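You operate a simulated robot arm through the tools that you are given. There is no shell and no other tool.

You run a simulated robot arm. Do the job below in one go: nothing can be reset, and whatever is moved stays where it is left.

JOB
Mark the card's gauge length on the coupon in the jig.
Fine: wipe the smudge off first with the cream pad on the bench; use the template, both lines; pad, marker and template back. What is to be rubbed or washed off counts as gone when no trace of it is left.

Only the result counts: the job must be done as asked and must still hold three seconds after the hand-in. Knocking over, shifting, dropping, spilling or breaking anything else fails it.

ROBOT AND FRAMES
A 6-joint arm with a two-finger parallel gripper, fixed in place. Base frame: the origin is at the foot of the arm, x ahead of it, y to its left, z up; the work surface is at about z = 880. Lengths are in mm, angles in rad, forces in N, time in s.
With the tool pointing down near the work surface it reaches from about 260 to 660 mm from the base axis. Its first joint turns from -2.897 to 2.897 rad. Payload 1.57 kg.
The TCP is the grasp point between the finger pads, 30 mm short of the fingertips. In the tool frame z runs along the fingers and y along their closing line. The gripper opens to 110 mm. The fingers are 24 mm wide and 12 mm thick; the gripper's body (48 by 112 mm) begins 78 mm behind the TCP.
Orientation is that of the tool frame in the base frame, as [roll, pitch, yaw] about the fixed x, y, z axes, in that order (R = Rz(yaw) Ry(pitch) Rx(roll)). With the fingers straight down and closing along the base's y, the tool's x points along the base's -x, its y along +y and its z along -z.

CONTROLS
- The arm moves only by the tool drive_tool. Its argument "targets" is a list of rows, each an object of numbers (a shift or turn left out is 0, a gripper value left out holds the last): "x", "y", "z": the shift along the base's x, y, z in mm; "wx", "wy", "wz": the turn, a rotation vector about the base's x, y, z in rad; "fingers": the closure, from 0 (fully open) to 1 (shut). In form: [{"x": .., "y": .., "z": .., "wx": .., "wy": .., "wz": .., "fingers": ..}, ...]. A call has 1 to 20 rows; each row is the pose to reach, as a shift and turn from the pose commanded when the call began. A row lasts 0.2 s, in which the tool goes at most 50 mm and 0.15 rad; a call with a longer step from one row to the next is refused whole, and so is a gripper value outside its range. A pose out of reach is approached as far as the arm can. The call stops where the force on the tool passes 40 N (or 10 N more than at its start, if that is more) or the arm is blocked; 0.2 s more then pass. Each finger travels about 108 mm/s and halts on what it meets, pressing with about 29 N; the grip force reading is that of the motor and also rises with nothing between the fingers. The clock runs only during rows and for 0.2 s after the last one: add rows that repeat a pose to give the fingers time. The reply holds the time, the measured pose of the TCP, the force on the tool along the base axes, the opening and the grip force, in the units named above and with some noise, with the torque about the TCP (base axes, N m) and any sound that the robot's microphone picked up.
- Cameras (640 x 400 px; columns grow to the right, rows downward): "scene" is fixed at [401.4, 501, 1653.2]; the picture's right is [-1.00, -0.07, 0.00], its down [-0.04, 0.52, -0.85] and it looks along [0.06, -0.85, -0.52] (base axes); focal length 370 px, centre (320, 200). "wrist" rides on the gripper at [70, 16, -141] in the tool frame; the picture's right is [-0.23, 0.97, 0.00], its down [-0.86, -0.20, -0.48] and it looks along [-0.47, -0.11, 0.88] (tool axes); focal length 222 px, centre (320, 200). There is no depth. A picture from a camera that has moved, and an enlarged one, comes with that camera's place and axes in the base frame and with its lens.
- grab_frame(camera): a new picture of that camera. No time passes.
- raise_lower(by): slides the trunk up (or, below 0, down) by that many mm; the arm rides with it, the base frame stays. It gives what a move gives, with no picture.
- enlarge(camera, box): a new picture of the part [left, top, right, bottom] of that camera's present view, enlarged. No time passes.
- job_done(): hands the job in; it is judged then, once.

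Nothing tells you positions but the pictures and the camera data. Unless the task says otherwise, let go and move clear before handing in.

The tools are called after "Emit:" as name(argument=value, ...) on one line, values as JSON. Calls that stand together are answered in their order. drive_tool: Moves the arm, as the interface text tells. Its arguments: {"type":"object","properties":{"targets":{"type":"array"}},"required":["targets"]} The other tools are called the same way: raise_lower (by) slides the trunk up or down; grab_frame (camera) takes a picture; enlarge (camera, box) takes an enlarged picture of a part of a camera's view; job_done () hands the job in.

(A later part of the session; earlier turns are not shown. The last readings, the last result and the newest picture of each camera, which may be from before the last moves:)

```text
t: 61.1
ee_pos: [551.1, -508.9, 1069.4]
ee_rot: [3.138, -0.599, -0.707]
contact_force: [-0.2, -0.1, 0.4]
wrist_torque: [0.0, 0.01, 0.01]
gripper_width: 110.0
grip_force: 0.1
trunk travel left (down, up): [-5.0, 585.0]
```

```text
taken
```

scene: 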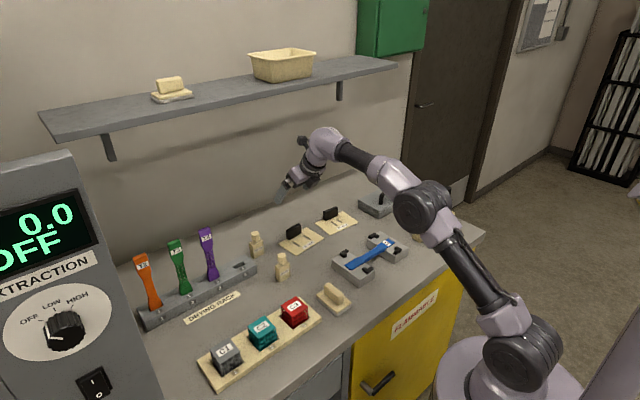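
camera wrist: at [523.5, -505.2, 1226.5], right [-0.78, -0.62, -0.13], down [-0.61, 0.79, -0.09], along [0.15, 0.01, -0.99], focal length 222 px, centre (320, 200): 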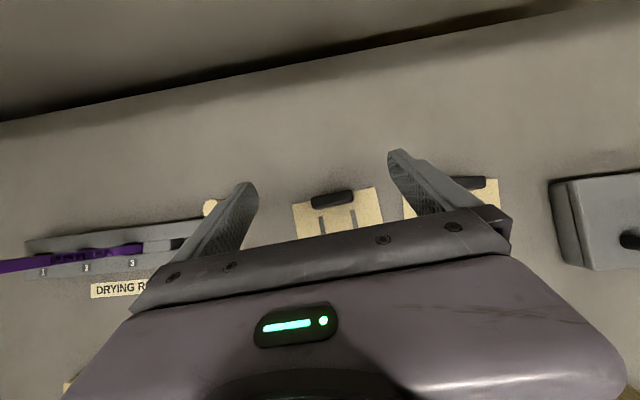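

The tilt is reachable. I'll measure the template and its grip closely.

Emit:
enlarge(camera="wrist", box=[260, 160, 420, 260])

```text
4.00 times, centred on (340, 210) of wrist
camera zoom: at [523.5, -505.2, 1226.5], right [-0.78, -0.62, -0.13], down [-0.61, 0.79, -0.09], along [0.15, 0.01, -0.99], focal length 888 px, centre (240, 160)
```

zoom: 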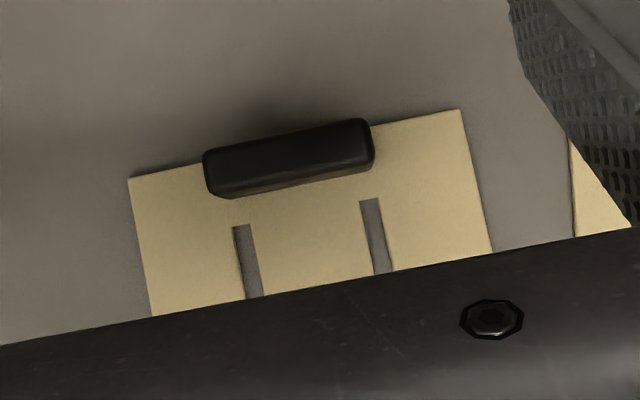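

The grip centre is confirmed near (559.7,-514.4). I'll descend toward it in the tilted pose with the fingers at about 80 mm opening.

Emit:
drive_tool(targets=[{"x": 0.5, "y": 1.4, "z": -40, "fingers": 0.27}, {"x": 0.5, "y": 1.4, "z": -80, "fingers": 0.27}, {"x": 0.5, "y": 1.4, "z": -110, "fingers": 0.27}, {"x": 0.5, "y": 1.4, "z": -120, "fingers": 0.27}, {"x": 0.5, "y": 1.4, "z": -120, "fingers": 0.27}])

Emit:
grab_frame(camera="wrist")

Emit:
enlarge(camera="scene", box=[255, 180, 355, 260])

```text
t: 62.3
ee_pos: [551.5, -505.8, 949.5]
ee_rot: [-3.136, -0.599, -0.708]
contact_force: [0.0, -0.1, 0.3]
wrist_torque: [0.01, -0.02, -0.01]
gripper_width: 80.2
grip_force: 0.2
trunk travel left (down, up): [-5.0, 585.0]
```

```text
taken
camera wrist: at [524.1, -504.5, 1106.4], right [-0.77, -0.62, -0.13], down [-0.61, 0.78, -0.09], along [0.16, 0.02, -0.99], focal length 222 px, centre (320, 200)
```

wrist: 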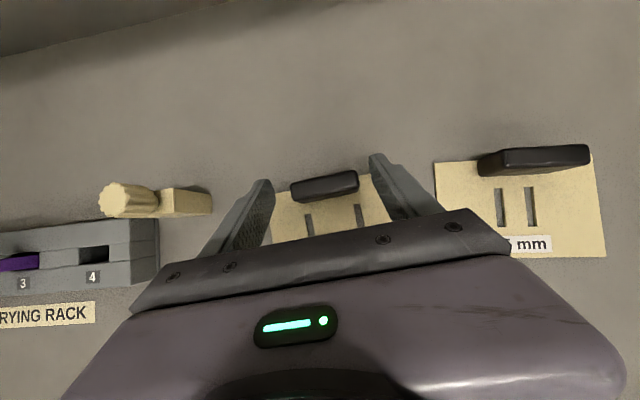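

```text
5.00 times, centred on (305, 220) of scene
camera zoom: at [401.4, 501.0, 1653.2], right [-1.0, -0.07, 0.0], down [-0.04, 0.52, -0.85], along [0.06, -0.85, -0.52], focal length 1852 px, centre (395, 100)
```

zoom: 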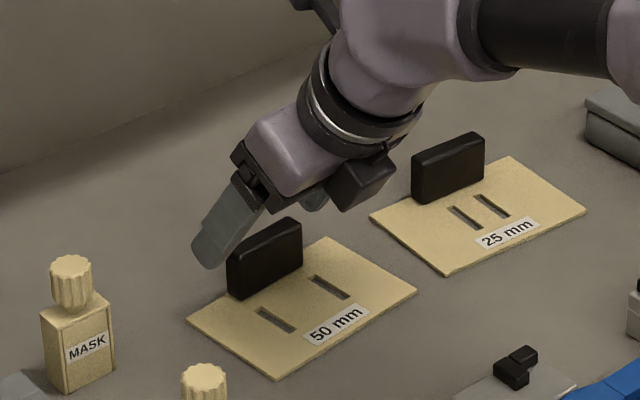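

The grip sits centred between the fingers. Descending the rest of the way.

Emit:
drive_tool(targets=[{"z": -10}, {"z": -20}, {"z": -26}, {"z": -30}, {"z": -30}])

Emit:
enlarge(camera="scene", box=[265, 205, 335, 255])

Emit:
enlarge(camera="wrist", box=[230, 130, 430, 255])

```text
t: 63.5
ee_pos: [550.8, -509.3, 919.4]
ee_rot: [-3.132, -0.598, -0.707]
contact_force: [0.5, -0.1, -0.1]
wrist_torque: [0.01, -0.02, -0.01]
gripper_width: 80.2
grip_force: 0.2
trunk travel left (down, up): [-5.0, 585.0]
```

```text
8.00 times, centred on (300, 230) of scene
camera zoom: at [401.4, 501.0, 1653.2], right [-1.0, -0.07, 0.0], down [-0.04, 0.52, -0.85], along [0.06, -0.85, -0.52], focal length 2963 px, centre (480, -40)
```

zoom: 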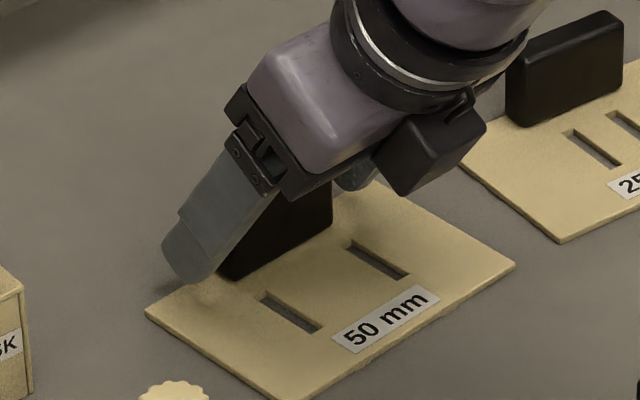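

```text
3.20 times, centred on (330, 192) of wrist
camera zoom: at [522.4, -507.3, 1077.3], right [-0.77, -0.62, -0.14], down [-0.62, 0.78, -0.09], along [0.16, 0.02, -0.99], focal length 711 px, centre (288, 224)
```

zoom: 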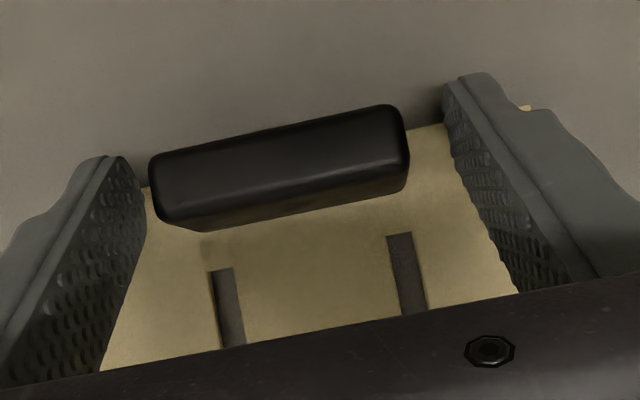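

The grip is about 4 mm off-centre between the fingers; I'll shift to centre it before closing.

Emit:
drive_tool(targets=[{"x": 2.6, "y": 3.0}, {"x": 2.6, "y": 3.0}])

Emit:
enlarge(camera="wrist", box=[230, 130, 430, 255])

```text
t: 64.1
ee_pos: [551.3, -508.6, 920.7]
ee_rot: [-3.13, -0.597, -0.707]
contact_force: [0.5, -0.2, -1.1]
wrist_torque: [0.01, 0.0, -0.02]
gripper_width: 80.2
grip_force: 0.1
out of reach, approached as far as the arm can: row 1, 2
trunk travel left (down, up): [-5.0, 585.0]
```

```text
3.20 times, centred on (330, 192) of wrist
camera zoom: at [523.9, -506.4, 1078.1], right [-0.77, -0.62, -0.14], down [-0.62, 0.78, -0.08], along [0.16, 0.02, -0.99], focal length 711 px, centre (288, 224)
```

zoom: 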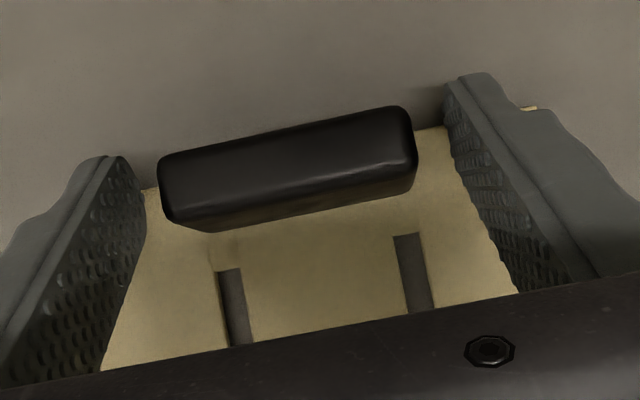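

I'm at the edge of reach, so I'll raise the trunk some (the tool rises with it) and come back down.

Emit:
raise_lower(by=80)

Emit:
drive_tool(targets=[{"x": 0.5, "y": 1, "z": -20, "wx": -0.007, "wy": 0.006}, {"x": 0.5, "y": 1, "z": -40, "wx": -0.007, "wy": 0.006}, {"x": 0.5, "y": 1, "z": -50, "wx": -0.007, "wy": 0.006}, {"x": 0.5, "y": 1, "z": -50, "wx": -0.007, "wy": 0.006}])

```text
t: 65.2
ee_pos: [552.8, -507.9, 1001.8]
ee_rot: [-3.131, -0.599, -0.706]
contact_force: [-0.8, -0.2, 0.0]
wrist_torque: [0.03, 0.0, -0.01]
gripper_width: 80.3
grip_force: 0.0
trunk travel left (down, up): [-85.0, 505.0]
```

```text
t: 66.2
ee_pos: [552.3, -508.3, 951.2]
ee_rot: [-3.129, -0.599, -0.701]
contact_force: [0.5, 0.3, -1.0]
wrist_torque: [-0.01, 0.0, 0.01]
gripper_width: 80.2
grip_force: 0.1
trunk travel left (down, up): [-85.0, 505.0]
```

Reach is fine now. I'll fix the small rotation error, centre and descend.

Emit:
drive_tool(targets=[{"x": 0.5, "y": 1.5, "z": 0, "wx": -0.0073, "wy": 0.0062, "wz": -0.0115}, {"x": 0.5, "y": 1.5, "z": -15, "wx": -0.0073, "wy": 0.0062, "wz": -0.0115}, {"x": 0.5, "y": 1.5, "z": -25, "wx": -0.0073, "wy": 0.0062, "wz": -0.0115}, {"x": 0.5, "y": 1.5, "z": -32, "wx": -0.0073, "wy": 0.0062, "wz": -0.0115}, {"x": 0.5, "y": 1.5, "z": -32, "wx": -0.0073, "wy": 0.0062, "wz": -0.0115}])

Emit:
enlarge(camera="wrist", box=[230, 130, 430, 255])

Emit:
enlarge(camera="scene", box=[265, 205, 335, 255])

```text
t: 67.4
ee_pos: [546.1, -509.5, 919.3]
ee_rot: [-3.132, -0.599, -0.705]
contact_force: [-0.6, -0.5, -0.1]
wrist_torque: [-0.01, 0.01, 0.01]
gripper_width: 80.3
grip_force: 0.1
out of reach, approached as far as the arm can: row 1, 2, 3, 4, 5
trunk travel left (down, up): [-85.0, 505.0]
```

```text
3.20 times, centred on (330, 192) of wrist
camera zoom: at [517.7, -509.2, 1075.6], right [-0.77, -0.62, -0.14], down [-0.62, 0.78, -0.09], along [0.16, 0.02, -0.99], focal length 711 px, centre (288, 224)
```

zoom: 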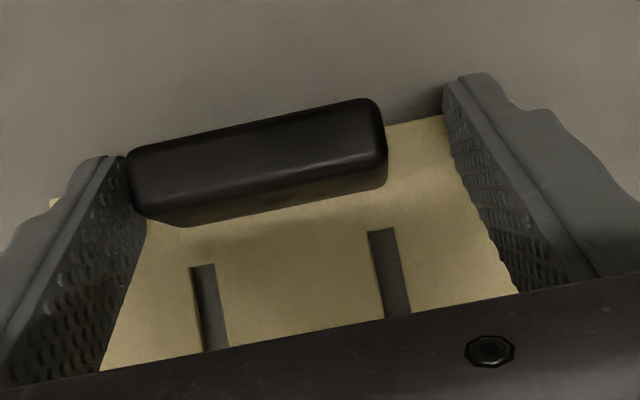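

```text
8.00 times, centred on (300, 230) of scene
camera zoom: at [401.4, 501.0, 1653.2], right [-1.0, -0.07, 0.0], down [-0.04, 0.52, -0.85], along [0.06, -0.85, -0.52], focal length 2963 px, centre (480, -40)
```

zoom: 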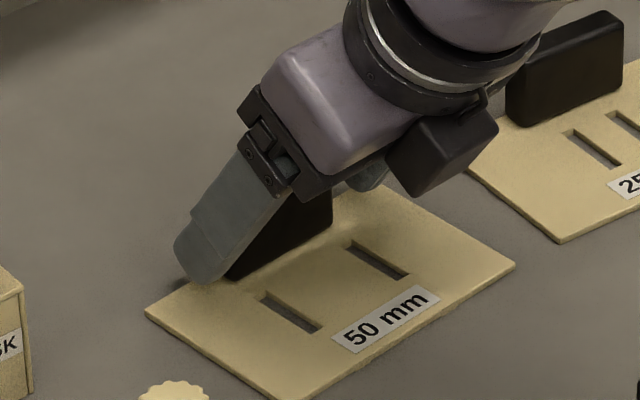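

A joint limit is interfering slightly. I'll rise and probe which way of turning frees it.

Emit:
drive_tool(targets=[{"z": 30}, {"z": 60}, {"z": 80}])

Emit:
drive_tool(targets=[{"x": 5, "y": 2, "wz": 0.03}, {"x": 5, "y": 2, "wz": 0.06}, {"x": 5, "y": 2, "wz": 0.06}])

Emit:
drive_tool(targets=[{"wz": -0.04}, {"wz": -0.08}, {"wz": -0.12}, {"wz": -0.12}])

```text
t: 68.2
ee_pos: [543.9, -515.6, 1000.6]
ee_rot: [-3.139, -0.596, -0.706]
contact_force: [0.0, -0.1, -0.5]
wrist_torque: [0.02, 0.05, 0.02]
gripper_width: 80.2
grip_force: 0.1
out of reach, approached as far as the arm can: row 1, 2, 3
trunk travel left (down, up): [-85.0, 505.0]
```

```text
t: 69.0
ee_pos: [548.1, -514.1, 999.3]
ee_rot: [3.129, -0.598, -0.648]
contact_force: [-0.3, -0.1, 1.0]
wrist_torque: [0.02, 0.01, -0.01]
gripper_width: 80.4
grip_force: 0.1
trunk travel left (down, up): [-85.0, 505.0]
```

```text
t: 70.0
ee_pos: [542.0, -527.5, 1005.0]
ee_rot: [-3.118, -0.594, -0.767]
contact_force: [0.1, 0.5, -0.5]
wrist_torque: [-0.02, -0.01, -0.01]
gripper_width: 80.2
grip_force: 0.1
out of reach, approached as far as the arm can: row 2, 3, 4
trunk travel left (down, up): [-85.0, 505.0]
```

Turning positive is free, so I'll use a heading a hair on that side (about 1° off), which is negligible for gripping.

Emit:
drive_tool(targets=[{"x": 4, "y": 6, "wz": 0.04}, {"x": 8, "y": 14, "wz": 0.08}, {"x": 11, "y": 20, "wz": 0.08}, {"x": 11, "y": 20, "wz": 0.08}])

```text
t: 71.0
ee_pos: [553.0, -509.0, 1005.2]
ee_rot: [3.139, -0.596, -0.686]
contact_force: [0.4, 0.7, 0.6]
wrist_torque: [0.03, -0.03, 0.03]
gripper_width: 80.1
grip_force: 0.1
out of reach, approached as far as the arm can: row 1
trunk travel left (down, up): [-85.0, 505.0]
```

Emit:
drive_tool(targets=[{"x": 0, "y": 1.5, "z": -30}, {"x": 0, "y": 1.5, "z": -55}, {"x": 0, "y": 1.5, "z": -55}])

Emit:
enlarge(camera="wrist", box=[230, 130, 430, 255])

```text
t: 71.8
ee_pos: [550.6, -509.5, 951.2]
ee_rot: [-3.139, -0.599, -0.686]
contact_force: [0.0, 0.5, 0.1]
wrist_torque: [-0.04, -0.02, 0.03]
gripper_width: 80.4
grip_force: 0.1
out of reach, approached as far as the arm can: row 1, 2, 3
trunk travel left (down, up): [-85.0, 505.0]
```

```text
3.20 times, centred on (330, 192) of wrist
camera zoom: at [522.4, -507.9, 1106.5], right [-0.76, -0.64, -0.13], down [-0.63, 0.77, -0.09], along [0.16, 0.02, -0.99], focal length 711 px, centre (288, 224)
```

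zoom: 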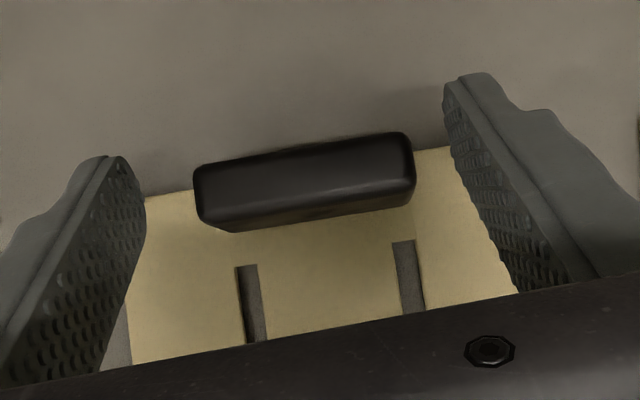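

The grip is now centred between the fingers, so I'll just descend from here with a touch more heading slack.

Emit:
drive_tool(targets=[{"x": 0.5, "y": -0.5, "z": -10, "wz": 0.01}, {"x": 1, "y": -0.5, "z": -20, "wz": 0.015}, {"x": 1, "y": -0.5, "z": -28, "wz": 0.015}, {"x": 1, "y": -0.5, "z": -32, "wz": 0.015}, {"x": 1, "y": -0.5, "z": -32, "wz": 0.015}])

Emit:
enlarge(camera="wrist", box=[230, 130, 430, 255])

Emit:
enlarge(camera="scene", box=[265, 205, 335, 255])

```text
t: 73.0
ee_pos: [550.3, -511.1, 917.0]
ee_rot: [3.134, -0.601, -0.669]
contact_force: [1.2, 1.3, -0.4]
wrist_torque: [0.0, 0.01, 0.0]
gripper_width: 80.3
grip_force: 0.1
trunk travel left (down, up): [-85.0, 505.0]
```

```text
3.20 times, centred on (330, 192) of wrist
camera zoom: at [523.8, -508.6, 1074.1], right [-0.76, -0.64, -0.12], down [-0.64, 0.77, -0.09], along [0.15, 0.01, -0.99], focal length 711 px, centre (288, 224)
```

zoom: 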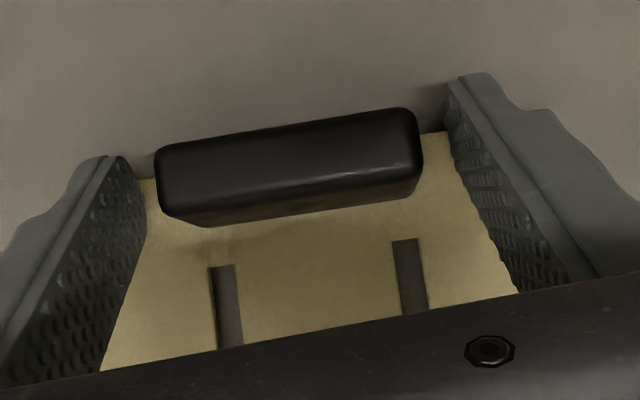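

```text
8.00 times, centred on (300, 230) of scene
camera zoom: at [401.4, 501.0, 1653.2], right [-1.0, -0.07, 0.0], down [-0.04, 0.52, -0.85], along [0.06, -0.85, -0.52], focal length 2963 px, centre (480, -40)
```

zoom: 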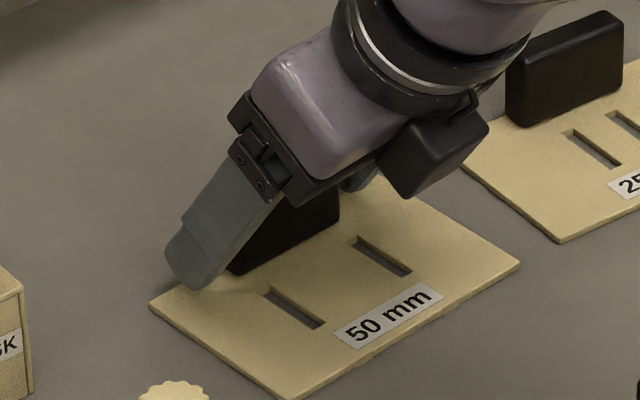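

The fingers straddle the grip; I'll close and lift the template a little.

Emit:
drive_tool(targets=[{"fingers": 0.4}, {"fingers": 0.6}, {"fingers": 1.0}, {"fingers": 1.0}, {"fingers": 1.0}])

Emit:
enlarge(camera="wrist", box=[230, 130, 430, 255])

Emit:
enlarge(camera="scene", box=[265, 205, 335, 255])

```text
t: 74.2
ee_pos: [551.5, -511.3, 917.9]
ee_rot: [3.134, -0.6, -0.669]
contact_force: [-0.3, 0.0, 0.3]
wrist_torque: [0.02, -0.01, -0.01]
gripper_width: 59.6
grip_force: 28.9
trunk travel left (down, up): [-85.0, 505.0]
```

```text
3.20 times, centred on (330, 192) of wrist
camera zoom: at [523.8, -508.6, 1074.2], right [-0.76, -0.64, -0.12], down [-0.64, 0.77, -0.09], along [0.15, 0.01, -0.99], focal length 711 px, centre (288, 224)
```

zoom: 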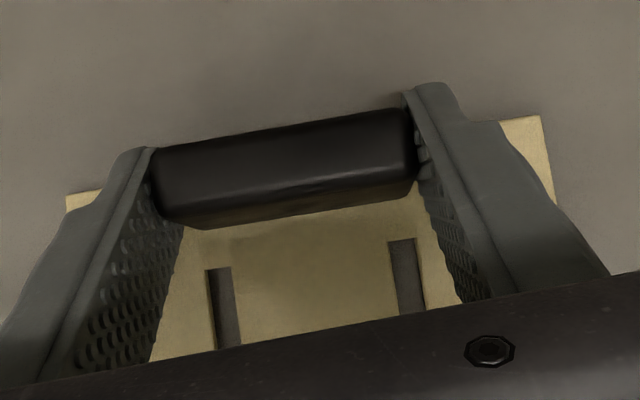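

```text
8.00 times, centred on (300, 230) of scene
camera zoom: at [401.4, 501.0, 1653.2], right [-1.0, -0.07, 0.0], down [-0.04, 0.52, -0.85], along [0.06, -0.85, -0.52], focal length 2963 px, centre (480, -40)
```

zoom: 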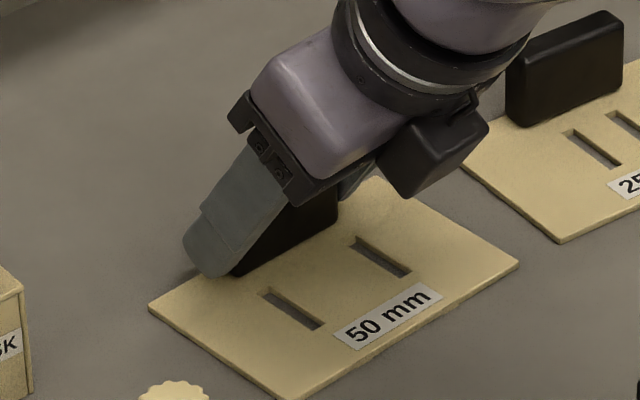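

Gripped at 59.6 mm. Lifting.

Emit:
drive_tool(targets=[{"z": 5}, {"z": 15}, {"z": 40}, {"z": 75}, {"z": 75}])

Emit:
grab_frame(camera="wrist")

Emit:
enlarge(camera="scene", box=[255, 170, 355, 260])

```text
t: 75.4
ee_pos: [551.7, -509.9, 992.1]
ee_rot: [3.13, -0.6, -0.67]
contact_force: [0.9, 0.5, -0.2]
wrist_torque: [0.01, -0.01, 0.0]
gripper_width: 59.5
grip_force: 29.3
trunk travel left (down, up): [-85.0, 505.0]
```

```text
taken
camera wrist: at [524.4, -507.9, 1148.8], right [-0.76, -0.64, -0.12], down [-0.64, 0.77, -0.09], along [0.15, 0.01, -0.99], focal length 222 px, centre (320, 200)
```

wrist: 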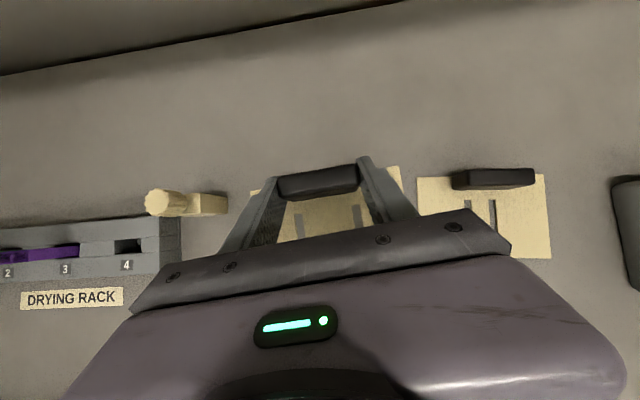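

```text
4.44 times, centred on (305, 215) of scene
camera zoom: at [401.4, 501.0, 1653.2], right [-1.0, -0.07, 0.0], down [-0.04, 0.52, -0.85], along [0.06, -0.85, -0.52], focal length 1646 px, centre (387, 133)
```

zoom: 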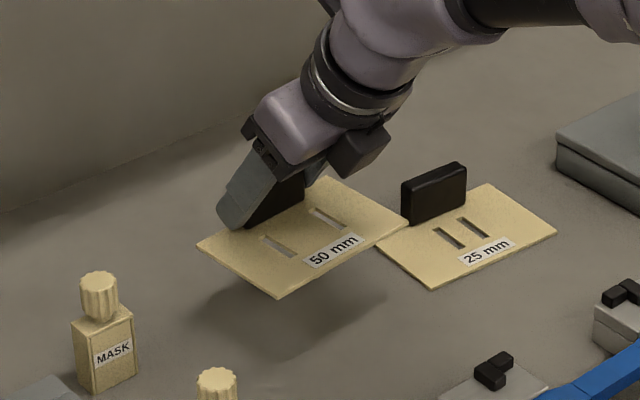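

The template is held level. I'll measure how it sits in the hand.

Emit:
enlarge(camera="wrist", box=[230, 140, 430, 265])

```text
3.20 times, centred on (330, 202) of wrist
camera zoom: at [524.4, -507.9, 1148.8], right [-0.76, -0.64, -0.12], down [-0.64, 0.77, -0.09], along [0.15, 0.01, -0.99], focal length 711 px, centre (288, 192)
```

zoom: 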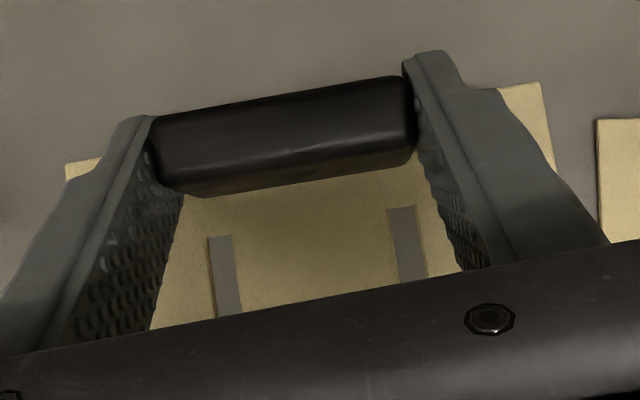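

The template centre is 27 mm inward of the TCP, with slots parallel to the coupon after a small turn. I'll carry it over to hover above the jig.

Emit:
drive_tool(targets=[{"z": 25}, {"x": -35, "y": 14, "z": 35, "wz": -0.01}, {"x": -75, "y": 30, "z": 35, "wz": -0.025}, {"x": -115, "y": 45, "z": 35, "wz": -0.04}, {"x": -155, "y": 60, "z": 35, "wz": -0.055}, {"x": -195, "y": 75, "z": 35, "wz": -0.07}, {"x": -230, "y": 88, "z": 35, "wz": -0.0735}, {"x": -230, "y": 88, "z": 35, "wz": -0.0735}])

Emit:
grab_frame(camera="wrist")

Emit:
enlarge(camera="scene", box=[310, 170, 430, 290])

```text
t: 77.2
ee_pos: [320.6, -421.1, 1028.0]
ee_rot: [3.129, -0.6, -0.745]
contact_force: [0.4, 0.2, -0.5]
wrist_torque: [0.0, 0.0, 0.02]
gripper_width: 59.5
grip_force: 29.1
trunk travel left (down, up): [-85.0, 505.0]
```

```text
taken
camera wrist: at [294.8, -417.3, 1184.5], right [-0.8, -0.58, -0.12], down [-0.58, 0.81, -0.09], along [0.15, 0.0, -0.99], focal length 222 px, centre (320, 200)
```

wrist: 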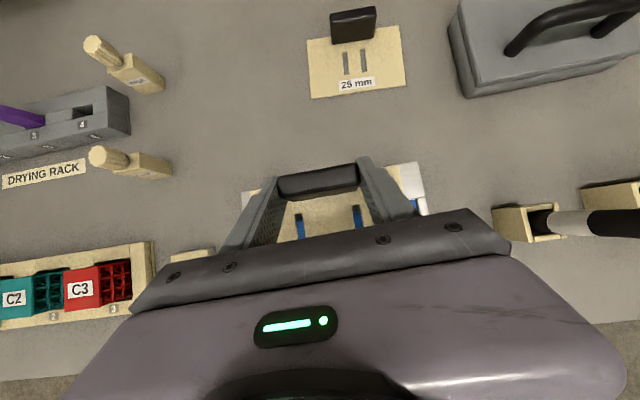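

```text
3.33 times, centred on (370, 230) of scene
camera zoom: at [401.4, 501.0, 1653.2], right [-1.0, -0.07, 0.0], down [-0.04, 0.52, -0.85], along [0.06, -0.85, -0.52], focal length 1235 px, centre (153, 100)
```

zoom: 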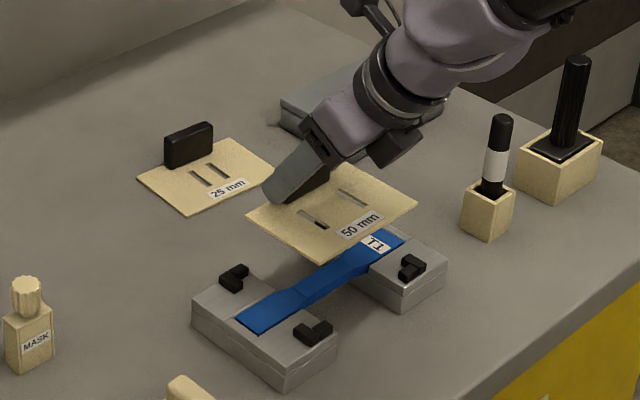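

Blue shows through both slots. I'll lower to just above the guides and check alignment.

Emit:
drive_tool(targets=[{"z": -30}, {"z": -50}, {"z": -57}, {"z": -57}])

Emit:
enlarge(camera="wrist", box=[200, 140, 460, 270])

Emit:
enlarge(camera="scene", box=[325, 215, 415, 290])

```text
t: 78.2
ee_pos: [321.8, -422.9, 970.6]
ee_rot: [3.131, -0.598, -0.746]
contact_force: [0.5, -0.7, -0.3]
wrist_torque: [0.04, -0.04, -0.02]
gripper_width: 59.5
grip_force: 28.4
trunk travel left (down, up): [-85.0, 505.0]
```

```text
2.46 times, centred on (330, 205) of wrist
camera zoom: at [295.0, -417.3, 1127.1], right [-0.8, -0.58, -0.12], down [-0.58, 0.81, -0.09], along [0.15, 0.0, -0.99], focal length 547 px, centre (295, 188)
```

zoom: 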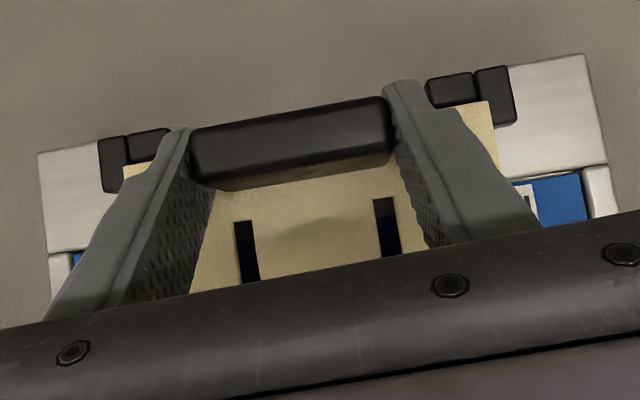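

```text
5.33 times, centred on (370, 252) of scene
camera zoom: at [401.4, 501.0, 1653.2], right [-1.0, -0.07, 0.0], down [-0.04, 0.52, -0.85], along [0.06, -0.85, -0.52], focal length 1975 px, centre (53, -80)
```

zoom: 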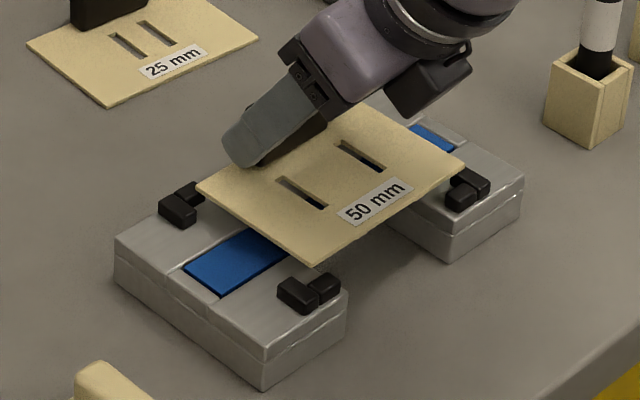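

The plate is centred within about 2 mm of the guides. I'll nudge it along the coupon and lower to just above the guides for a closer comparison.

Emit:
drive_tool(targets=[{"x": 1.4, "y": 1.4, "z": -3}, {"x": 1.4, "y": 1.4, "z": -6}, {"x": 1.4, "y": 1.4, "z": -6}])

Emit:
enlarge(camera="wrist", box=[200, 140, 460, 270])

Emit:
enlarge(camera="scene", box=[325, 215, 415, 290])

```text
t: 79.0
ee_pos: [322.8, -420.9, 965.3]
ee_rot: [3.13, -0.599, -0.742]
contact_force: [0.0, 0.4, -0.8]
wrist_torque: [0.02, 0.03, -0.02]
gripper_width: 59.5
grip_force: 29.1
trunk travel left (down, up): [-85.0, 505.0]
```

```text
2.46 times, centred on (330, 205) of wrist
camera zoom: at [296.3, -416.2, 1121.1], right [-0.8, -0.58, -0.12], down [-0.58, 0.81, -0.09], along [0.15, 0.0, -0.99], focal length 547 px, centre (295, 188)
```

zoom: 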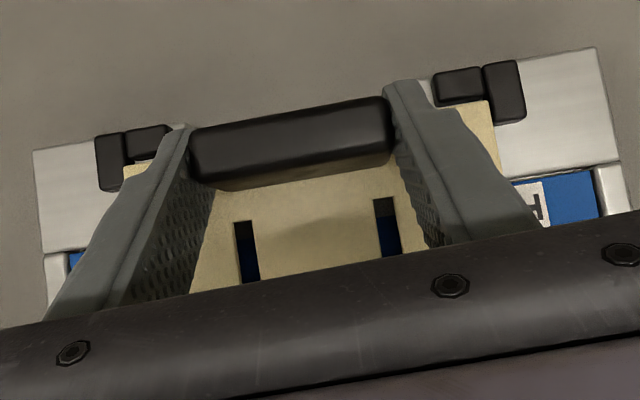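

```text
5.33 times, centred on (370, 252) of scene
camera zoom: at [401.4, 501.0, 1653.2], right [-1.0, -0.07, 0.0], down [-0.04, 0.52, -0.85], along [0.06, -0.85, -0.52], focal length 1975 px, centre (53, -80)
```

zoom: 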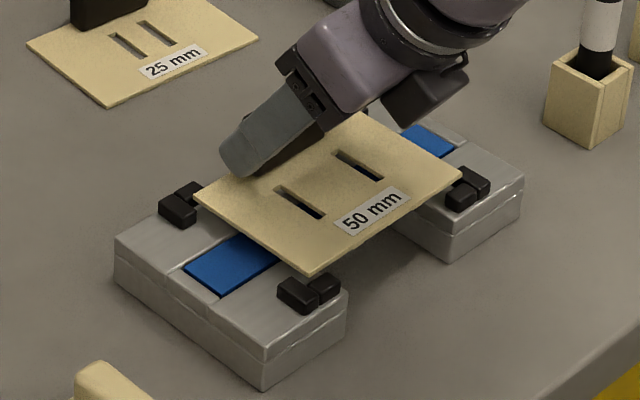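

The plate needs about 1.5 mm more along the coupon and 1 mm toward me. Then I'll lower slowly into the guides.

Emit:
drive_tool(targets=[{"x": 0.4, "y": 1.8}, {"x": 0.4, "y": 1.8, "z": -2}, {"x": 0.4, "y": 1.8, "z": -4}, {"x": 0.4, "y": 1.8, "z": -6}, {"x": 0.4, "y": 1.8, "z": -6}])

Emit:
enlarge(camera="wrist", box=[200, 140, 460, 270])

Emit:
enlarge(camera="scene", box=[325, 215, 415, 290])

```text
t: 80.2
ee_pos: [321.0, -419.2, 959.9]
ee_rot: [3.129, -0.6, -0.744]
contact_force: [3.7, -4.0, 19.5]
wrist_torque: [0.35, -0.3, -0.21]
gripper_width: 59.4
grip_force: 29.0
trunk travel left (down, up): [-85.0, 505.0]
```

```text
2.46 times, centred on (330, 205) of wrist
camera zoom: at [296.2, -414.4, 1116.8], right [-0.8, -0.58, -0.12], down [-0.58, 0.81, -0.09], along [0.15, 0.0, -0.99], focal length 547 px, centre (295, 188)
```

zoom: 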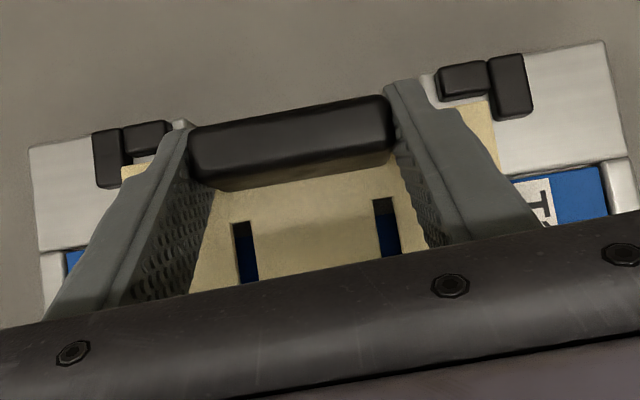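

```text
5.33 times, centred on (370, 252) of scene
camera zoom: at [401.4, 501.0, 1653.2], right [-1.0, -0.07, 0.0], down [-0.04, 0.52, -0.85], along [0.06, -0.85, -0.52], focal length 1975 px, centre (53, -80)
```

zoom: 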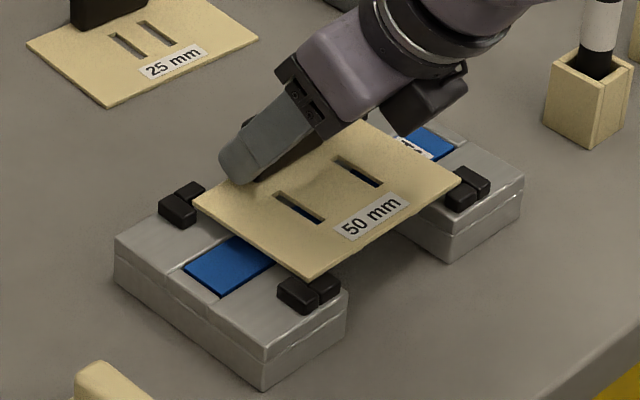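

The plate is touching one guide. I'll raise it 3 mm and look at the far corners in detail.

Emit:
drive_tool(targets=[{"z": 2}, {"z": 4}, {"z": 4}])

Emit:
enlarge(camera="wrist", box=[225, 180, 285, 220])

Emit:
enlarge(camera="wrist", box=[365, 155, 425, 195])

Emit:
enlarge(camera="scene", box=[350, 240, 410, 280])

```text
t: 81.0
ee_pos: [323.3, -419.0, 961.7]
ee_rot: [3.13, -0.596, -0.743]
contact_force: [-0.2, -0.6, -1.2]
wrist_torque: [-0.01, 0.0, 0.03]
gripper_width: 59.3
grip_force: 29.5
trunk travel left (down, up): [-85.0, 505.0]
```

```text
10.00 times, centred on (255, 200) of wrist
camera zoom: at [296.8, -414.5, 1118.6], right [-0.8, -0.59, -0.12], down [-0.58, 0.81, -0.09], along [0.15, 0.0, -0.99], focal length 2221 px, centre (970, 200)
```

zoom: 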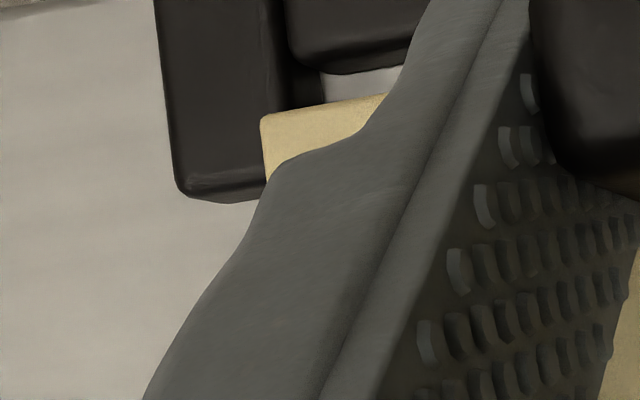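

```text
10.00 times, centred on (395, 175) of wrist
camera zoom: at [296.8, -414.5, 1118.6], right [-0.8, -0.59, -0.12], down [-0.58, 0.81, -0.09], along [0.15, 0.0, -0.99], focal length 2221 px, centre (-430, 450)
```

zoom: 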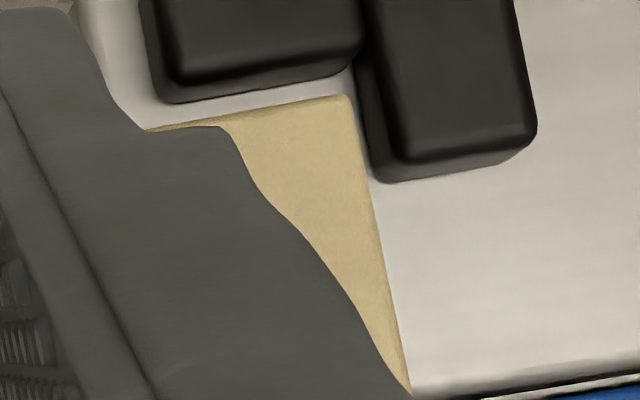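

```text
10.00 times, centred on (380, 260) of scene
camera zoom: at [401.4, 501.0, 1653.2], right [-1.0, -0.07, 0.0], down [-0.04, 0.52, -0.85], along [0.06, -0.85, -0.52], focal length 3704 px, centre (-280, -400)
```

zoom: 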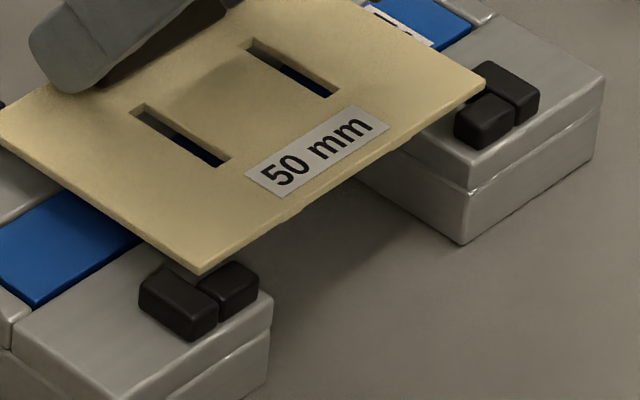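

Now it's clear: the plate must move about 3 mm back along the coupon and 2.5 mm away from me. Shifting and rechecking.

Emit:
drive_tool(targets=[{"x": -0.2, "y": -2}, {"x": -0.35, "y": -3.9}, {"x": -0.35, "y": -3.9}])

Emit:
enlarge(camera="wrist", box=[225, 180, 285, 220])

Emit:
enlarge(camera="wrist", box=[365, 155, 425, 195])

Emit:
enlarge(camera="scene", box=[350, 240, 410, 280])

```text
t: 81.8
ee_pos: [322.4, -423.1, 962.2]
ee_rot: [3.129, -0.597, -0.744]
contact_force: [-0.2, 0.3, -0.3]
wrist_torque: [0.02, 0.01, -0.03]
gripper_width: 59.5
grip_force: 28.9
trunk travel left (down, up): [-85.0, 505.0]
```

```text
10.00 times, centred on (255, 200) of wrist
camera zoom: at [296.4, -418.1, 1119.3], right [-0.8, -0.58, -0.12], down [-0.58, 0.81, -0.09], along [0.15, 0.0, -0.99], focal length 2221 px, centre (970, 200)
```

zoom: 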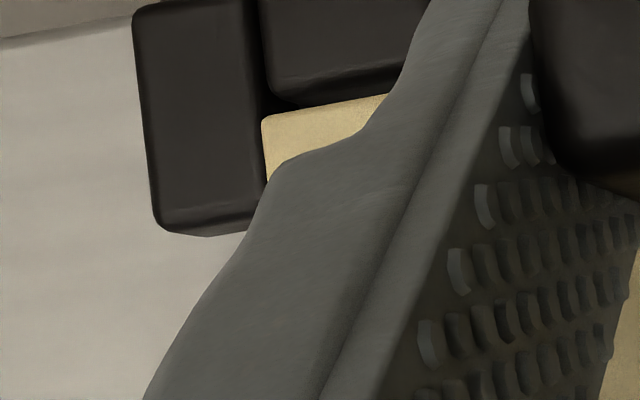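

```text
10.00 times, centred on (395, 175) of wrist
camera zoom: at [296.4, -418.1, 1119.3], right [-0.8, -0.58, -0.12], down [-0.58, 0.81, -0.09], along [0.15, 0.0, -0.99], focal length 2221 px, centre (-430, 450)
```

zoom: 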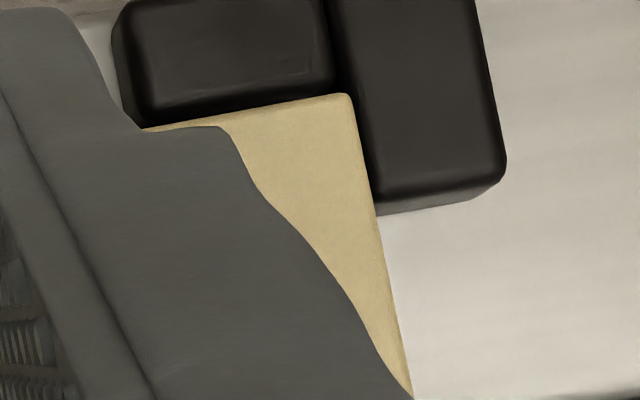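

```text
10.00 times, centred on (380, 260) of scene
camera zoom: at [401.4, 501.0, 1653.2], right [-1.0, -0.07, 0.0], down [-0.04, 0.52, -0.85], along [0.06, -0.85, -0.52], focal length 3704 px, centre (-280, -400)
```

zoom: 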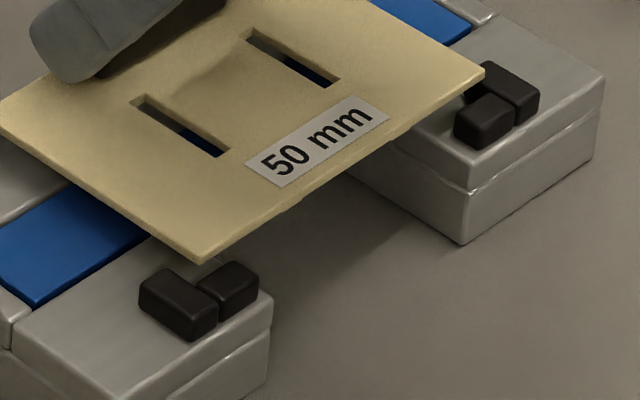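

Gaps look balanced at about 1 mm all round. Lowering slowly.

Emit:
drive_tool(targets=[{"x": -0.3, "y": -0.3, "z": -2}, {"x": -0.3, "y": -0.3, "z": -4}, {"x": -0.3, "y": -0.3, "z": -5}, {"x": -0.3, "y": -0.3, "z": -5}])

Emit:
enlarge(camera="scene", box=[350, 240, 410, 280])

```text
t: 82.8
ee_pos: [323.4, -421.7, 958.3]
ee_rot: [3.129, -0.599, -0.744]
contact_force: [5.7, -0.3, 10.6]
wrist_torque: [0.04, 0.76, -0.36]
gripper_width: 59.4
grip_force: 29.0
trunk travel left (down, up): [-85.0, 505.0]
```

```text
10.00 times, centred on (380, 260) of scene
camera zoom: at [401.4, 501.0, 1653.2], right [-1.0, -0.07, 0.0], down [-0.04, 0.52, -0.85], along [0.06, -0.85, -0.52], focal length 3704 px, centre (-280, -400)
```

zoom: 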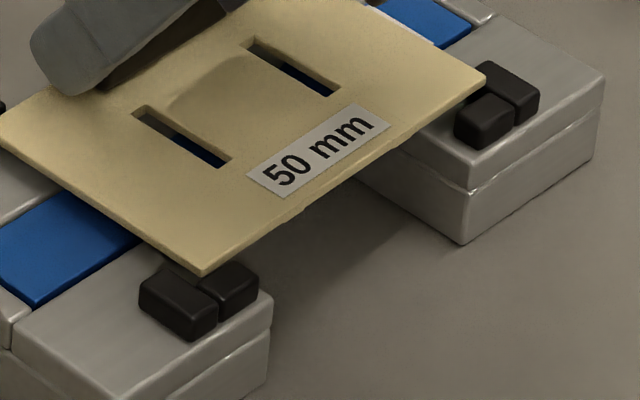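

The reaction points to the near-right guide touching. I'll lift slightly, shift a millimetre away, and try again.

Emit:
drive_tool(targets=[{"z": 3}, {"x": 1.0, "y": -0.4, "z": 3}, {"x": 1.0, "y": -0.4, "z": 3}])

Emit:
enlarge(camera="wrist", box=[225, 180, 285, 220])

Emit:
enlarge(camera="wrist", box=[365, 155, 425, 195])

Emit:
enlarge(camera="scene", box=[335, 230, 405, 280])

```text
t: 83.6
ee_pos: [322.0, -423.7, 959.7]
ee_rot: [3.13, -0.599, -0.744]
contact_force: [-0.4, 0.3, -0.8]
wrist_torque: [-0.02, 0.02, -0.05]
gripper_width: 59.2
grip_force: 29.6
trunk travel left (down, up): [-85.0, 505.0]
```

```text
10.00 times, centred on (255, 200) of wrist
camera zoom: at [296.8, -418.7, 1117.3], right [-0.8, -0.58, -0.12], down [-0.58, 0.81, -0.09], along [0.15, 0.0, -0.99], focal length 2221 px, centre (970, 200)
```

zoom: 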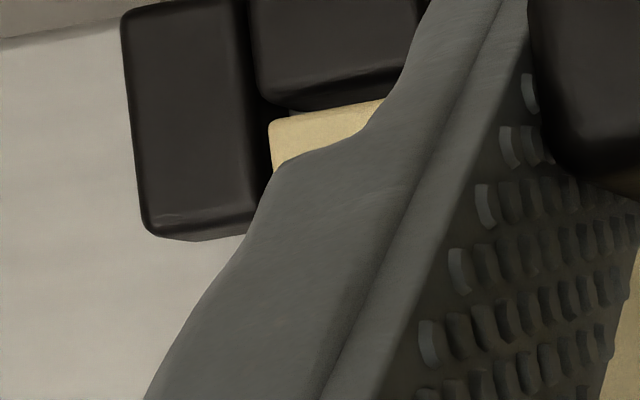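

```text
10.00 times, centred on (395, 175) of wrist
camera zoom: at [296.8, -418.7, 1117.3], right [-0.8, -0.58, -0.12], down [-0.58, 0.81, -0.09], along [0.15, 0.0, -0.99], focal length 2221 px, centre (-430, 450)
```

zoom: 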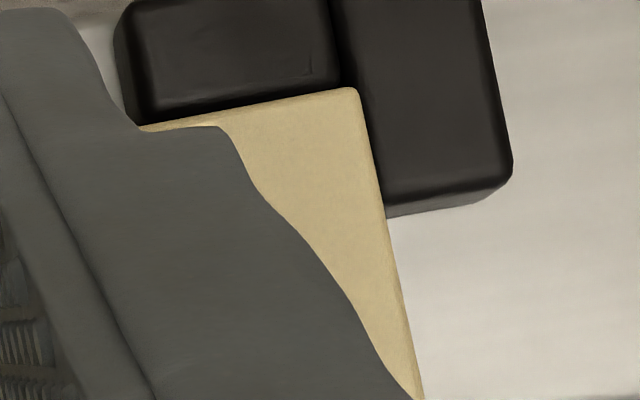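

```text
8.00 times, centred on (370, 255) of scene
camera zoom: at [401.4, 501.0, 1653.2], right [-1.0, -0.07, 0.0], down [-0.04, 0.52, -0.85], along [0.06, -0.85, -0.52], focal length 2963 px, centre (-80, -240)
```

zoom: 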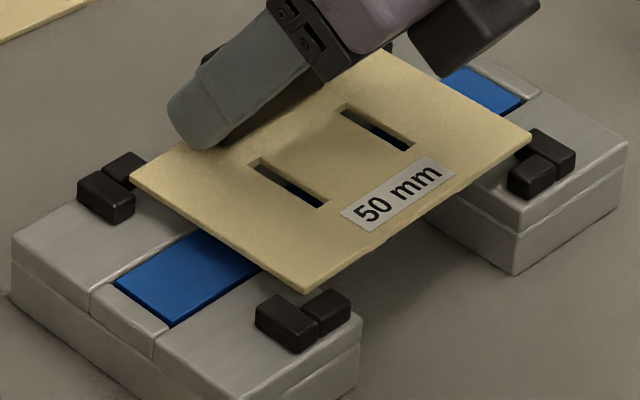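

The template shifted slightly in the grip. I'll correct with a small turn and a 1 mm shift, then lower again.

Emit:
drive_tool(targets=[{"x": 0.5, "y": -0.3, "z": 1, "wz": -0.007}, {"x": 1.0, "y": -0.55, "z": 1, "wz": -0.007}, {"x": 1.0, "y": -0.55, "z": 1, "wz": -0.007}])

Emit:
enlarge(camera="wrist", box=[225, 180, 285, 220])

Emit:
enlarge(camera="wrist", box=[365, 155, 425, 195])

Emit:
enlarge(camera="scene", box=[350, 240, 410, 280])

```text
t: 84.4
ee_pos: [324.7, -424.8, 961.6]
ee_rot: [3.128, -0.598, -0.751]
contact_force: [0.2, 0.0, -0.7]
wrist_torque: [-0.05, 0.02, 0.03]
gripper_width: 59.3
grip_force: 28.7
trunk travel left (down, up): [-85.0, 505.0]
```

```text
10.00 times, centred on (255, 200) of wrist
camera zoom: at [298.0, -419.2, 1118.2], right [-0.81, -0.58, -0.12], down [-0.57, 0.82, -0.09], along [0.15, 0.0, -0.99], focal length 2221 px, centre (970, 200)
```

zoom: 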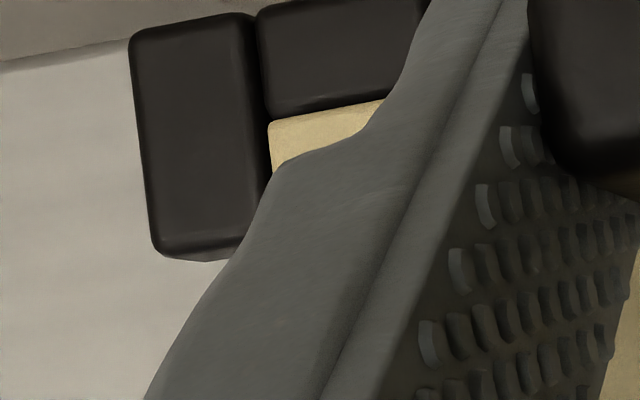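

```text
10.00 times, centred on (395, 175) of wrist
camera zoom: at [298.0, -419.2, 1118.2], right [-0.81, -0.58, -0.12], down [-0.57, 0.82, -0.09], along [0.15, 0.0, -0.99], focal length 2221 px, centre (-430, 450)
```

zoom: 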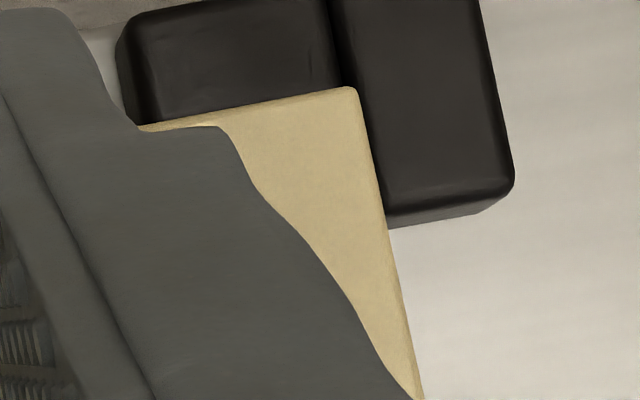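

```text
10.00 times, centred on (380, 260) of scene
camera zoom: at [401.4, 501.0, 1653.2], right [-1.0, -0.07, 0.0], down [-0.04, 0.52, -0.85], along [0.06, -0.85, -0.52], focal length 3704 px, centre (-280, -400)
```

zoom: 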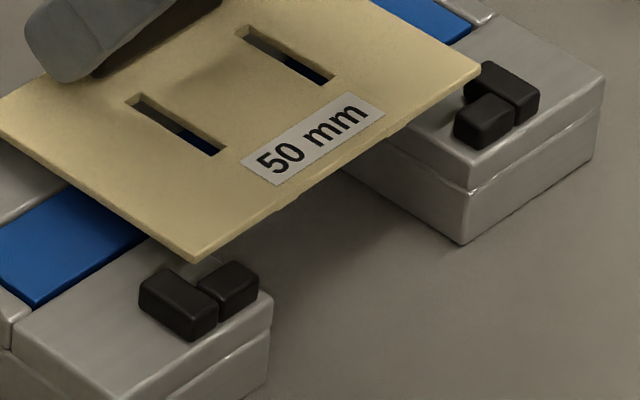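

Emit:
drive_tool(targets=[{"z": -2}, {"z": -4}, {"z": -5}, {"z": -5}])

Emit:
enlarge(camera="scene", box=[350, 240, 410, 280])

```text
t: 85.4
ee_pos: [323.4, -423.8, 957.4]
ee_rot: [3.128, -0.602, -0.749]
contact_force: [2.8, 0.5, 22.9]
wrist_torque: [-1.1, 0.41, 0.13]
gripper_width: 59.5
grip_force: 28.7
trunk travel left (down, up): [-85.0, 505.0]
```

```text
10.00 times, centred on (380, 260) of scene
camera zoom: at [401.4, 501.0, 1653.2], right [-1.0, -0.07, 0.0], down [-0.04, 0.52, -0.85], along [0.06, -0.85, -0.52], focal length 3704 px, centre (-280, -400)
```

zoom: 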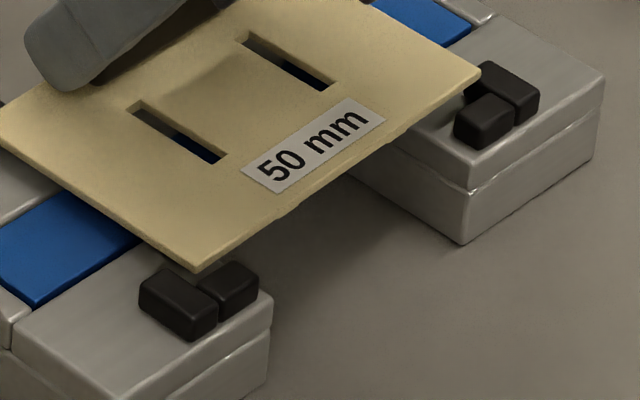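

The wrench now indicates the far-right guide, so the right spot is in between. I'll back off 0.7 mm and retry.

Emit:
drive_tool(targets=[{"z": 4}, {"x": -0.5, "y": 0.5, "z": 4}, {"x": -0.5, "y": 0.5, "z": 2}, {"x": -0.5, "y": 0.5, "z": 0}, {"x": -0.5, "y": 0.5, "z": 0}])

```text
t: 86.6
ee_pos: [322.0, -422.7, 957.1]
ee_rot: [3.13, -0.599, -0.751]
contact_force: [-0.9, 1.6, 9.4]
wrist_torque: [0.01, 0.82, -0.15]
gripper_width: 59.0
grip_force: 29.1
trunk travel left (down, up): [-85.0, 505.0]
```

Both right-side guides seem touched, so I'll shift 1 mm along the coupon away from them and retry.

Emit:
drive_tool(targets=[{"z": 4}, {"x": 0.7, "y": 0.7, "z": 4}, {"x": 0.7, "y": 0.7, "z": 2}, {"x": 0.7, "y": 0.7, "z": 0}, {"x": 0.7, "y": 0.7, "z": 0}])

Emit:
enlarge(camera="wrist", box=[225, 180, 285, 220])

Emit:
enlarge(camera="wrist", box=[365, 155, 425, 195])

```text
t: 87.8
ee_pos: [324.2, -422.2, 957.5]
ee_rot: [3.127, -0.601, -0.748]
contact_force: [2.6, -1.8, 19.8]
wrist_torque: [-1.11, 0.42, 0.16]
gripper_width: 59.2
grip_force: 29.0
trunk travel left (down, up): [-85.0, 505.0]
```

```text
10.00 times, centred on (255, 200) of wrist
camera zoom: at [298.1, -417.4, 1115.2], right [-0.81, -0.58, -0.12], down [-0.57, 0.81, -0.09], along [0.15, -0.01, -0.99], focal length 2221 px, centre (970, 200)
```

zoom: 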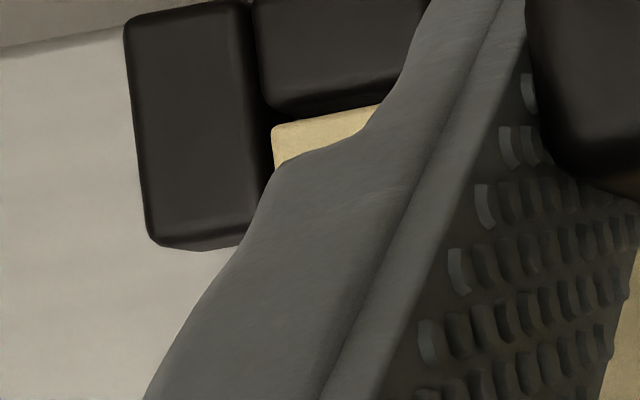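

```text
10.00 times, centred on (395, 175) of wrist
camera zoom: at [298.1, -417.4, 1115.2], right [-0.81, -0.58, -0.12], down [-0.57, 0.81, -0.09], along [0.15, -0.01, -0.99], focal length 2221 px, centre (-430, 450)
```

zoom: 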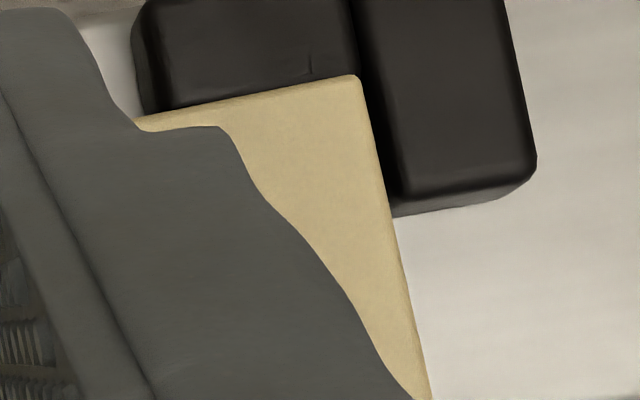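

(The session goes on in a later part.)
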